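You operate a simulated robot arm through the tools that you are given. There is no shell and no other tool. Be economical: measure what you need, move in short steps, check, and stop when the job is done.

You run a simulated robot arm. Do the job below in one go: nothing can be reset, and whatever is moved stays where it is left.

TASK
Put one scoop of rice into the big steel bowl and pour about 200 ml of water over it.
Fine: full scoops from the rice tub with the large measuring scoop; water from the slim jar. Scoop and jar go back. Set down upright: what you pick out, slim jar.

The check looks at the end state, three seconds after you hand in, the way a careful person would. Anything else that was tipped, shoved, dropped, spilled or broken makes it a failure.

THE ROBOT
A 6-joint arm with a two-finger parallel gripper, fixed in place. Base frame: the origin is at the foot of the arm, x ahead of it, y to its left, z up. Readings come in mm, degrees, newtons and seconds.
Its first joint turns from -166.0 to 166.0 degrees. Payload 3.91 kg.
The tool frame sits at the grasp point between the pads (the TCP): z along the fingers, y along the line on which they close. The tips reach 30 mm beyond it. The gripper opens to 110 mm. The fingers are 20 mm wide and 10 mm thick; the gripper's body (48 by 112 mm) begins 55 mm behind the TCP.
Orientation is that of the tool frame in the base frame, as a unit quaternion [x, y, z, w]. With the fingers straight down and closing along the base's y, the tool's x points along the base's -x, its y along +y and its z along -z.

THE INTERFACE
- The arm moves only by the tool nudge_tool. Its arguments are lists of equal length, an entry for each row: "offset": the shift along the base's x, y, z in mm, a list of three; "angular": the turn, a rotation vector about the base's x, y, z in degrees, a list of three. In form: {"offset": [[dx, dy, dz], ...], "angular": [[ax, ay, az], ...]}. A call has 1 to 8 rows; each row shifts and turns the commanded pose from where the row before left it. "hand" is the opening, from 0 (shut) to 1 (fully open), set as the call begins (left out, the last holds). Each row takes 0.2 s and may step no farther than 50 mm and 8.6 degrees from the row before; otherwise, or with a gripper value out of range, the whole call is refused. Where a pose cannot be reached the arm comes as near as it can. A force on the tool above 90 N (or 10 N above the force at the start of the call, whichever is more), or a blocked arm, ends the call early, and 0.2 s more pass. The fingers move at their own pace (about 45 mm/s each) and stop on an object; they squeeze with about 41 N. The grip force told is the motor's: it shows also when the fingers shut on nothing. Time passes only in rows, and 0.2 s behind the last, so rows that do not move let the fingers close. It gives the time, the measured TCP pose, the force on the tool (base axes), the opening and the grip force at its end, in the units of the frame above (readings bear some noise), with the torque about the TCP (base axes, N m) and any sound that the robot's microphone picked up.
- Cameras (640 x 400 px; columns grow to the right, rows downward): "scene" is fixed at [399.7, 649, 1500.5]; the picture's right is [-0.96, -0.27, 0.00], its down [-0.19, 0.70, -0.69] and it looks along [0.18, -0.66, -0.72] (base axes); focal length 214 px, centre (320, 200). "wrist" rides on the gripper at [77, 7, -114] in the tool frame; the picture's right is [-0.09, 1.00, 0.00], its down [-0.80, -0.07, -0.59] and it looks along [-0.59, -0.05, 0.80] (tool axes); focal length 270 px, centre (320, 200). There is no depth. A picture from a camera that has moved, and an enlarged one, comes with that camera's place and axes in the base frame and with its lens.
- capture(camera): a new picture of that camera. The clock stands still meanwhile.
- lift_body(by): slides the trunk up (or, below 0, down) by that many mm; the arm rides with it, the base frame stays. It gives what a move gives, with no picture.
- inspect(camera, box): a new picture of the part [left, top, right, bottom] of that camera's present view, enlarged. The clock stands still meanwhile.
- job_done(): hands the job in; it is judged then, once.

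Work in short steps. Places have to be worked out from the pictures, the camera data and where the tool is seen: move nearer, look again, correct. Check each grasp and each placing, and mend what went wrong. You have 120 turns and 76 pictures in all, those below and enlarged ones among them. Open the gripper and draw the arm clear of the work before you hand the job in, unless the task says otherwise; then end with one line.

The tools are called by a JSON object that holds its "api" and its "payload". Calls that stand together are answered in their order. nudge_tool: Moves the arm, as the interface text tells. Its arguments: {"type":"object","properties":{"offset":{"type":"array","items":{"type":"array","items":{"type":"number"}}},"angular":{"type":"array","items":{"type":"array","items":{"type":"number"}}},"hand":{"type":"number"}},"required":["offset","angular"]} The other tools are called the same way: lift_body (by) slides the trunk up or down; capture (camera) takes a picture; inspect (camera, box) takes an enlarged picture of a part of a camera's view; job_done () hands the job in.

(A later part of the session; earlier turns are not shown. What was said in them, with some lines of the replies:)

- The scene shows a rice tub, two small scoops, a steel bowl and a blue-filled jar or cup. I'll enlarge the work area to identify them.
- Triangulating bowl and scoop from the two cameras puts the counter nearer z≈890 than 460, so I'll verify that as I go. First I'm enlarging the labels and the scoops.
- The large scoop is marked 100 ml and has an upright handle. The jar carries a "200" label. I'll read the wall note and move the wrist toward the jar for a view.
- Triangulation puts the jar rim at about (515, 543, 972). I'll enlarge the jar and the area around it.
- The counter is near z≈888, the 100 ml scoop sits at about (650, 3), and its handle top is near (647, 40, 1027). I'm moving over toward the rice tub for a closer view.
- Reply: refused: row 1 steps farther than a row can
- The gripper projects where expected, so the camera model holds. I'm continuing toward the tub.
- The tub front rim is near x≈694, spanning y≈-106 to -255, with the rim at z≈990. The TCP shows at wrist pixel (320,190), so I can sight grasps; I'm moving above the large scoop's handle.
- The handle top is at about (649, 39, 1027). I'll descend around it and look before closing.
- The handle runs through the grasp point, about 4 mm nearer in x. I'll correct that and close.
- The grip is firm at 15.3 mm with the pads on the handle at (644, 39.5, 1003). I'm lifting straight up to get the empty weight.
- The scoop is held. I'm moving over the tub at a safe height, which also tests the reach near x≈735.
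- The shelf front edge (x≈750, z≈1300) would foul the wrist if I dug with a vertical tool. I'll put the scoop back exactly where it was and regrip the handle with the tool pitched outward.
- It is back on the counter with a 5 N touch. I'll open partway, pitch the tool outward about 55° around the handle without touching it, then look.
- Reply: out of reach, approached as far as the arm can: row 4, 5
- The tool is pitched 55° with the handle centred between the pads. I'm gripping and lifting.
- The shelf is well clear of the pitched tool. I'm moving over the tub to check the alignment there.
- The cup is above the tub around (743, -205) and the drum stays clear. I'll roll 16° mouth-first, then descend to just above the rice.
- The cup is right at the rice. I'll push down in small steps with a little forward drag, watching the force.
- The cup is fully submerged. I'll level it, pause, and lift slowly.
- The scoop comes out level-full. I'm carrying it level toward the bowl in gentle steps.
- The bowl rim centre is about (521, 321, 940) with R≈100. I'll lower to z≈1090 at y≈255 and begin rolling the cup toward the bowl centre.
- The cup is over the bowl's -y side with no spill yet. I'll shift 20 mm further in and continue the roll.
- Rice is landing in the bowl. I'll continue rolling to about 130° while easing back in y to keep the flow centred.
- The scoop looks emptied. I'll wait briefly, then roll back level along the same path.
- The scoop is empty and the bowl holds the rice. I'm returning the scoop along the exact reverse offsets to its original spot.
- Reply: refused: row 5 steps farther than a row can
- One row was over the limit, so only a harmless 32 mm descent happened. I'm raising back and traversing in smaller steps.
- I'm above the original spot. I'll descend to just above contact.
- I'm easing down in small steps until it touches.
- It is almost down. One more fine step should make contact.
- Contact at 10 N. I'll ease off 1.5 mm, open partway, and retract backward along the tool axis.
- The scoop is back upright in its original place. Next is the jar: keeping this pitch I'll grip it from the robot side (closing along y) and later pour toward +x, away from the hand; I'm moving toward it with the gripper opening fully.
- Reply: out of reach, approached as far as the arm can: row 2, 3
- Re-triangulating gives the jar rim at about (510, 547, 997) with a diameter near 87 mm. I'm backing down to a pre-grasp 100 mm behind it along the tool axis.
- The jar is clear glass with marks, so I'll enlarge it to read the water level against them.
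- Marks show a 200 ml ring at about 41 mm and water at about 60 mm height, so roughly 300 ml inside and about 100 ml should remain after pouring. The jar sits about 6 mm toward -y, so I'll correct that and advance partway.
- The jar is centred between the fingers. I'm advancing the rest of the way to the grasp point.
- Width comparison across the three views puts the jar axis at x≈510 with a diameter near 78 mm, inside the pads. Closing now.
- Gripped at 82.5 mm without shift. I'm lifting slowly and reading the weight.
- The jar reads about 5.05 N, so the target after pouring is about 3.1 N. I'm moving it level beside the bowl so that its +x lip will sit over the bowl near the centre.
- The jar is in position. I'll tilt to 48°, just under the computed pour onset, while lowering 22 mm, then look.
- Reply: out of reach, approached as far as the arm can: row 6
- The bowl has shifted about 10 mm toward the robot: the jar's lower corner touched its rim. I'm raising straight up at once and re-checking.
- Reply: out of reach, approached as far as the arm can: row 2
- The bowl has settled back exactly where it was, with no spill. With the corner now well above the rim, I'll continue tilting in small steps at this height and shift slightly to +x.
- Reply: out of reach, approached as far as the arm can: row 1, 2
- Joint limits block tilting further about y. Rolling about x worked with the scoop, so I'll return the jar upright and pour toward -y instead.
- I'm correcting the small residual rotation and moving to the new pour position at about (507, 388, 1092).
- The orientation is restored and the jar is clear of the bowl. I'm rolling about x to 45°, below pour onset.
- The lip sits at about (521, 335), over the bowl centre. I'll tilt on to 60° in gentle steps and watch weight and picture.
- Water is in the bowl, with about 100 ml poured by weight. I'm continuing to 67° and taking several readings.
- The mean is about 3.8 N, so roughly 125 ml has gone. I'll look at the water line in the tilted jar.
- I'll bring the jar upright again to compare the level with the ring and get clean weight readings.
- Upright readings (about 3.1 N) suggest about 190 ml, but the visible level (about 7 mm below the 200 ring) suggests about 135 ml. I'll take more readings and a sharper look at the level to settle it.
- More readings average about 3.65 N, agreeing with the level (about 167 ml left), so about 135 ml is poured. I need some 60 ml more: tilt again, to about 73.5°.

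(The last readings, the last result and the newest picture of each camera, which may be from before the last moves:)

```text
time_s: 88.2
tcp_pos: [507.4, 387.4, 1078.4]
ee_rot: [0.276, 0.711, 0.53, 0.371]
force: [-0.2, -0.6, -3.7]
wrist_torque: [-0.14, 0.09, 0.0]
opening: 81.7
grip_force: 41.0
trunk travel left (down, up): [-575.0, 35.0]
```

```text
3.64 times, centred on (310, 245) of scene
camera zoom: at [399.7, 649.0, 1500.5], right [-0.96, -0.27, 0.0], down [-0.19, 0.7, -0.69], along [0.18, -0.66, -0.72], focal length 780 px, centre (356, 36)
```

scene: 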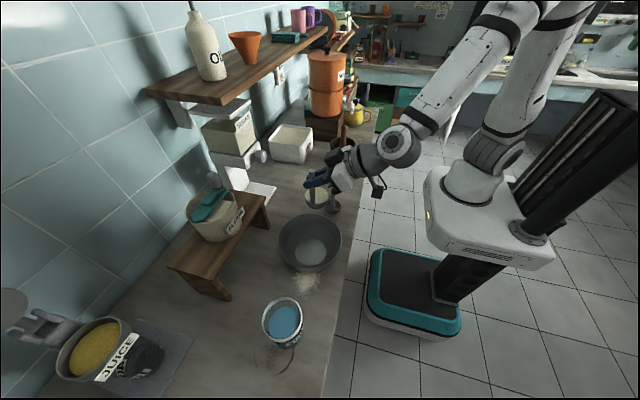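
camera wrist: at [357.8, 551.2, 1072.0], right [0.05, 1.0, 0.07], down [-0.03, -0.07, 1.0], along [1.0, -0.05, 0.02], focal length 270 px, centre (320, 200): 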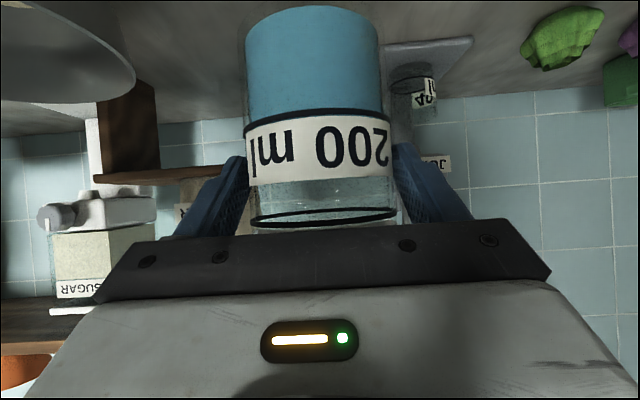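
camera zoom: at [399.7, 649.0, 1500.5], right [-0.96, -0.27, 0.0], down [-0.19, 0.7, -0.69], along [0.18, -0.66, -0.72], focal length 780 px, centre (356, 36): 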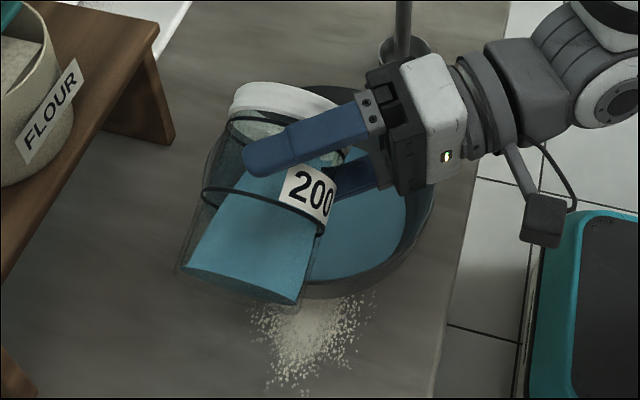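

More has flowed, with no spill visible. I'm returning the jar upright to read the level.

{"api": "nudge_tool", "payload": {"offset": [[0, 0, 0], [0, 0, 0], [0, 0, 2], [0, 0, 4], [0, 0, 4], [0, 0, 4], [0, 0, 0], [0, 0, 0]], "angular": [[-8, 0, 0], [-8, 0, 0], [-8, 0, 0], [-8, 0, 0], [-8, 0, 0], [-8, 0, 0], [-8, 0, 0], [-8, 0, 0]]}}

{"api": "nudge_tool", "payload": {"offset": [[0, 0, 0], [0, 0, 0], [0, 0, 0], [0, 0, 0]], "angular": [[-8, 0, 0], [-1.5, 0, 0], [0, 0, 0], [0, 0, 0]]}}

{"api": "inspect", "payload": {"camera": "wrist", "box": [250, 0, 390, 120]}}

{"api": "nudge_tool", "payload": {"offset": [[0, 0, 0]], "angular": [[0, 0, 0]]}}

{"api": "nudge_tool", "payload": {"offset": [[0, 0, 0]], "angular": [[0, 0, 0]]}}

{"api": "nudge_tool", "payload": {"offset": [[0, 0, 0]], "angular": [[0, 0, 0]]}}

{"api": "nudge_tool", "payload": {"offset": [[0, 0, 0]], "angular": [[0, 0, 0]]}}

{"api": "nudge_tool", "payload": {"offset": [[0, 0, 0]], "angular": [[0, 0, 0]]}}

{"api": "nudge_tool", "payload": {"offset": [[0, 0, 0]], "angular": [[0, 0, 0]]}}

```text
time_s: 90.0
tcp_pos: [507.1, 387.3, 1092.8]
ee_rot: [0.038, 0.884, 0.073, 0.46]
force: [0.5, 0.8, -3.4]
wrist_torque: [-0.03, 0.05, 0.0]
opening: 81.9
grip_force: 41.3
trunk travel left (down, up): [-575.0, 35.0]
```

```text
time_s: 91.0
tcp_pos: [507.8, 387.0, 1092.9]
ee_rot: [0.0, 0.887, 0.0, 0.462]
force: [-1.0, -0.4, -3.0]
wrist_torque: [0.03, 0.05, -0.03]
opening: 81.9
grip_force: 41.0
trunk travel left (down, up): [-575.0, 35.0]
```

```text
3.33 times, centred on (320, 60) of wrist
camera zoom: at [368.9, 393.6, 1095.4], right [0.05, 1.0, 0.07], down [-0.03, -0.07, 1.0], along [1.0, -0.05, 0.02], focal length 901 px, centre (320, 667)
```

zoom: 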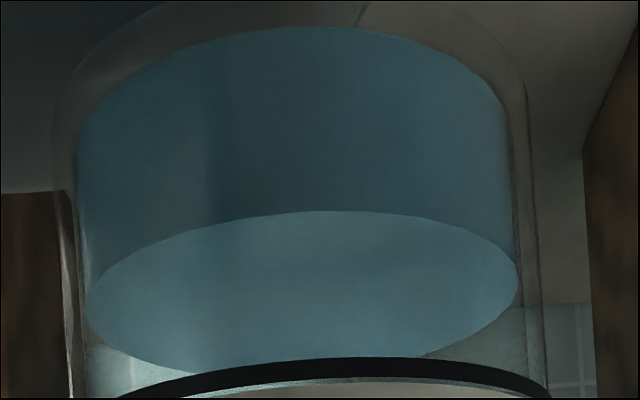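

```text
time_s: 91.4
tcp_pos: [507.1, 387.6, 1093.0]
ee_rot: [0.0, 0.887, 0.0, 0.462]
force: [-0.1, 1.0, -2.6]
wrist_torque: [0.0, 0.01, 0.01]
opening: 82.1
grip_force: 41.3
trunk travel left (down, up): [-575.0, 35.0]
```

```text
time_s: 91.8
tcp_pos: [506.8, 386.9, 1091.9]
ee_rot: [-0.001, 0.887, 0.001, 0.462]
force: [0.2, 0.4, -3.7]
wrist_torque: [0.0, 0.05, -0.05]
opening: 82.3
grip_force: 41.4
trunk travel left (down, up): [-575.0, 35.0]
```

```text
time_s: 92.2
tcp_pos: [507.5, 388.2, 1093.0]
ee_rot: [0.0, 0.887, 0.0, 0.461]
force: [0.3, 0.3, -2.8]
wrist_torque: [0.03, 0.04, -0.03]
opening: 81.7
grip_force: 41.0
trunk travel left (down, up): [-575.0, 35.0]
```

```text
time_s: 92.6
tcp_pos: [507.6, 386.6, 1092.8]
ee_rot: [0.0, 0.887, 0.0, 0.462]
force: [-0.6, 0.6, -3.8]
wrist_torque: [0.02, 0.05, 0.02]
opening: 82.1
grip_force: 40.7
trunk travel left (down, up): [-575.0, 35.0]
```

```text
time_s: 93.0
tcp_pos: [506.8, 386.5, 1092.8]
ee_rot: [0.0, 0.887, 0.0, 0.462]
force: [0.3, 0.3, -3.3]
wrist_torque: [-0.01, 0.01, 0.04]
opening: 81.9
grip_force: 41.1
trunk travel left (down, up): [-575.0, 35.0]
```

```text
time_s: 93.4
tcp_pos: [508.0, 387.2, 1093.2]
ee_rot: [0.001, 0.887, -0.001, 0.463]
force: [-0.6, 0.4, -2.4]
wrist_torque: [0.0, 0.04, 0.04]
opening: 82.0
grip_force: 40.4
trunk travel left (down, up): [-575.0, 35.0]
```

About 107 ml remains and the weight loss is about 1.9 N, so roughly 195 ml is poured. I'm carrying the jar back to its original spot.

{"api": "nudge_tool", "payload": {"offset": [[-1, 17, 0], [-2, 30, 0], [-2, 35, 0], [-2, 35, 0], [-2, 25, 0], [-1, 15, 0], [0, 0, -20], [0, 0, -25]], "angular": [[0, 0, 0], [0, 0, 0], [0, 0, 0], [0, 0, 0], [0, 0, 0], [0, 0, 0], [0, 0, 0], [0, 0, 0]]}}

{"api": "nudge_tool", "payload": {"offset": [[0, 0, -25], [0, 0, -25], [0, 0, -15], [0, 0, -10], [0, 0, 0], [0, 0, 0]], "angular": [[0, 0, 0], [0, 0, 0], [0, 0, 0], [0, 0, 0], [0, 0, 0], [0, 0, 0]]}}

{"api": "inspect", "payload": {"camera": "scene", "box": [230, 180, 390, 390]}}

```text
time_s: 95.2
tcp_pos: [497.2, 544.1, 1045.3]
ee_rot: [0.0, 0.887, 0.001, 0.463]
force: [-0.1, 0.4, -3.2]
wrist_torque: [0.0, 0.06, 0.01]
opening: 82.2
grip_force: 41.5
trunk travel left (down, up): [-575.0, 35.0]
```

```text
time_s: 96.6
tcp_pos: [494.5, 543.4, 971.3]
ee_rot: [0.0, 0.887, 0.0, 0.462]
force: [-0.1, 0.2, -3.0]
wrist_torque: [0.02, 0.04, 0.0]
opening: 82.0
grip_force: 41.3
trunk travel left (down, up): [-575.0, 35.0]
```

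```text
1.90 times, centred on (310, 285) of scene
camera zoom: at [399.7, 649.0, 1500.5], right [-0.96, -0.27, 0.0], down [-0.19, 0.7, -0.69], along [0.18, -0.66, -0.72], focal length 408 px, centre (339, 38)
```

zoom: 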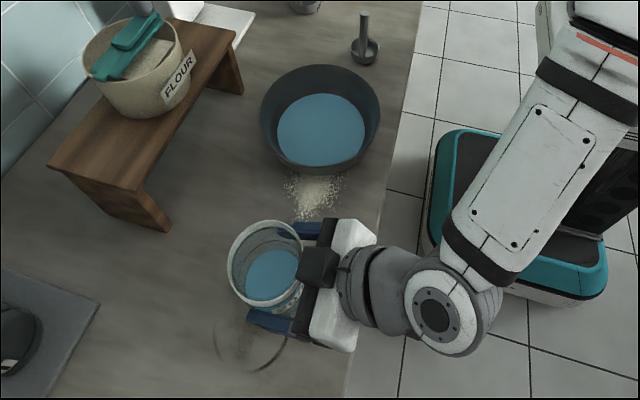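

Bowl and surroundings look right. I'll ease the jar down in small steps until it touches.

{"api": "nudge_tool", "payload": {"offset": [[1, 0, -3], [0, 0, -2], [0, 0, 0]], "angular": [[0, 0, 0], [0, 0, 0], [0, 0, 0]]}}

{"api": "nudge_tool", "payload": {"offset": [[0, 0, -1], [0, 0, 0]], "angular": [[0, 0, 0], [0, 0, 0]]}}

{"api": "nudge_tool", "payload": {"offset": [[0, 0, -1], [0, 0, 0]], "angular": [[0, 0, 0], [0, 0, 0]]}}

```text
time_s: 97.4
tcp_pos: [497.8, 544.5, 965.6]
ee_rot: [-0.001, 0.887, 0.001, 0.462]
force: [-0.3, 1.2, -3.5]
wrist_torque: [-0.01, 0.06, 0.01]
opening: 82.2
grip_force: 41.4
trunk travel left (down, up): [-575.0, 35.0]
```

```text
time_s: 98.0
tcp_pos: [498.5, 543.6, 965.7]
ee_rot: [0.001, 0.887, 0.0, 0.462]
force: [0.4, 1.0, -2.0]
wrist_torque: [0.04, 0.08, 0.01]
opening: 82.0
grip_force: 41.2
trunk travel left (down, up): [-575.0, 35.0]
```

```text
time_s: 98.6
tcp_pos: [497.3, 544.5, 964.3]
ee_rot: [0.0, 0.887, 0.001, 0.461]
force: [0.3, 0.0, -1.0]
wrist_torque: [0.06, 0.08, 0.02]
opening: 81.9
grip_force: 41.3
trunk travel left (down, up): [-575.0, 35.0]
```

The load is starting to transfer. One more millimetre.

{"api": "nudge_tool", "payload": {"offset": [[0, 0, -1], [0, 0, 0]], "angular": [[0, 0, 0], [0, 0, 0]]}}

{"api": "nudge_tool", "payload": {"offset": [[0, 0, 0]], "angular": [[0, 0, 0]]}}

```text
time_s: 99.2
tcp_pos: [498.0, 544.2, 965.5]
ee_rot: [-0.001, 0.887, 0.002, 0.463]
force: [1.4, 1.8, 3.9]
wrist_torque: [0.12, -0.04, -0.03]
opening: 82.0
grip_force: 41.0
trunk travel left (down, up): [-575.0, 35.0]
```

```text
time_s: 99.6
tcp_pos: [497.3, 544.6, 964.9]
ee_rot: [0.0, 0.887, 0.001, 0.462]
force: [3.2, 2.6, 6.8]
wrist_torque: [0.19, -0.06, -0.03]
opening: 82.1
grip_force: 41.0
trunk travel left (down, up): [-575.0, 35.0]
```

The jar is supported. I'll open fully, then back out along the tool axis.

{"api": "nudge_tool", "payload": {"hand": 1, "offset": [[0, 0, 0], [0, 0, 0], [0, 0, 0], [0, 0, 0]], "angular": [[0, 0, 0], [0, 0, 0], [0, 0, 0], [0, 0, 0]]}}

{"api": "inspect", "payload": {"camera": "scene", "box": [230, 270, 370, 390]}}

```text
time_s: 100.6
tcp_pos: [498.4, 543.7, 963.7]
ee_rot: [-0.001, 0.887, 0.001, 0.461]
force: [-0.4, -0.9, 0.3]
wrist_torque: [-0.04, -0.02, -0.01]
opening: 110.1
grip_force: 0.1
trunk travel left (down, up): [-575.0, 35.0]
```

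```text
3.33 times, centred on (300, 330) of scene
camera zoom: at [399.7, 649.0, 1500.5], right [-0.96, -0.27, 0.0], down [-0.19, 0.7, -0.69], along [0.18, -0.66, -0.72], focal length 715 px, centre (387, -233)
```

zoom: 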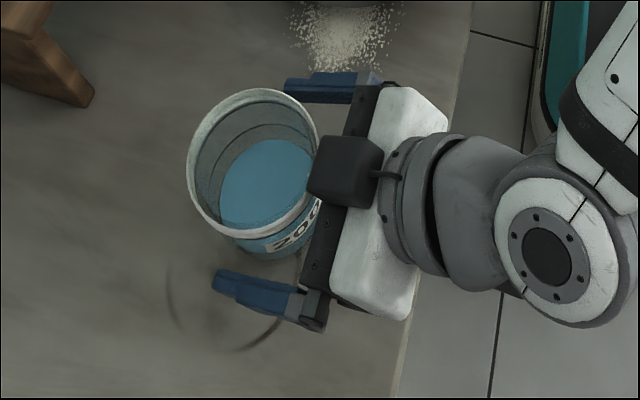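

The jar stands free and upright within a few millimetres of its old spot. I'm backing out along the tool axis and clear.

{"api": "nudge_tool", "payload": {"offset": [[-16, 0, 11], [-25, 0, 17], [-29, 0, 20], [-29, 0, 20], [0, 0, 40], [0, 0, 45], [0, 0, 45]], "angular": [[0, 0, 0], [0, 0, 0], [0, 0, 0], [0, 0, 0], [0, 0, 0], [0, 0, 0], [0, 0, 0]]}}

{"api": "capture", "payload": {"camera": "scene"}}

{"api": "inspect", "payload": {"camera": "scene", "box": [230, 160, 390, 390]}}

```text
time_s: 102.2
tcp_pos: [395.8, 543.1, 1165.2]
ee_rot: [0.0, 0.887, 0.0, 0.462]
force: [0.8, 0.1, -0.1]
wrist_torque: [-0.02, -0.03, -0.03]
opening: 109.9
grip_force: 0.1
trunk travel left (down, up): [-575.0, 35.0]
```

```text
10 pictures are left
```

scene: 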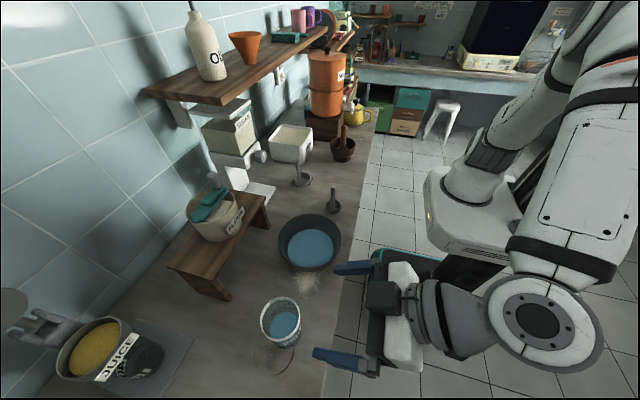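

```text
1.74 times, centred on (310, 275) of scene
camera zoom: at [399.7, 649.0, 1500.5], right [-0.96, -0.27, 0.0], down [-0.19, 0.7, -0.69], along [0.18, -0.66, -0.72], focal length 373 px, centre (337, 70)
```

zoom: 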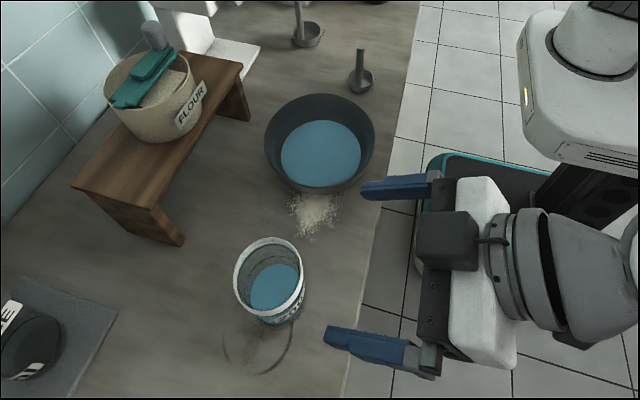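

Everything stands upright and in place, the bowl holds rice and water, and the gripper is open and clear. Handing in.

{"api": "job_done", "payload": {}}

```text
The job is handed in.
```

I put one full 100 ml scoop of rice and about 195 ml of water (estimated from jar weight and level) into the steel bowl, then set the scoop and slim jar back upright in their places. While I was positioning the jar it briefly touched and tilted the bowl, but the bowl settled back where it was and I saw no spill.
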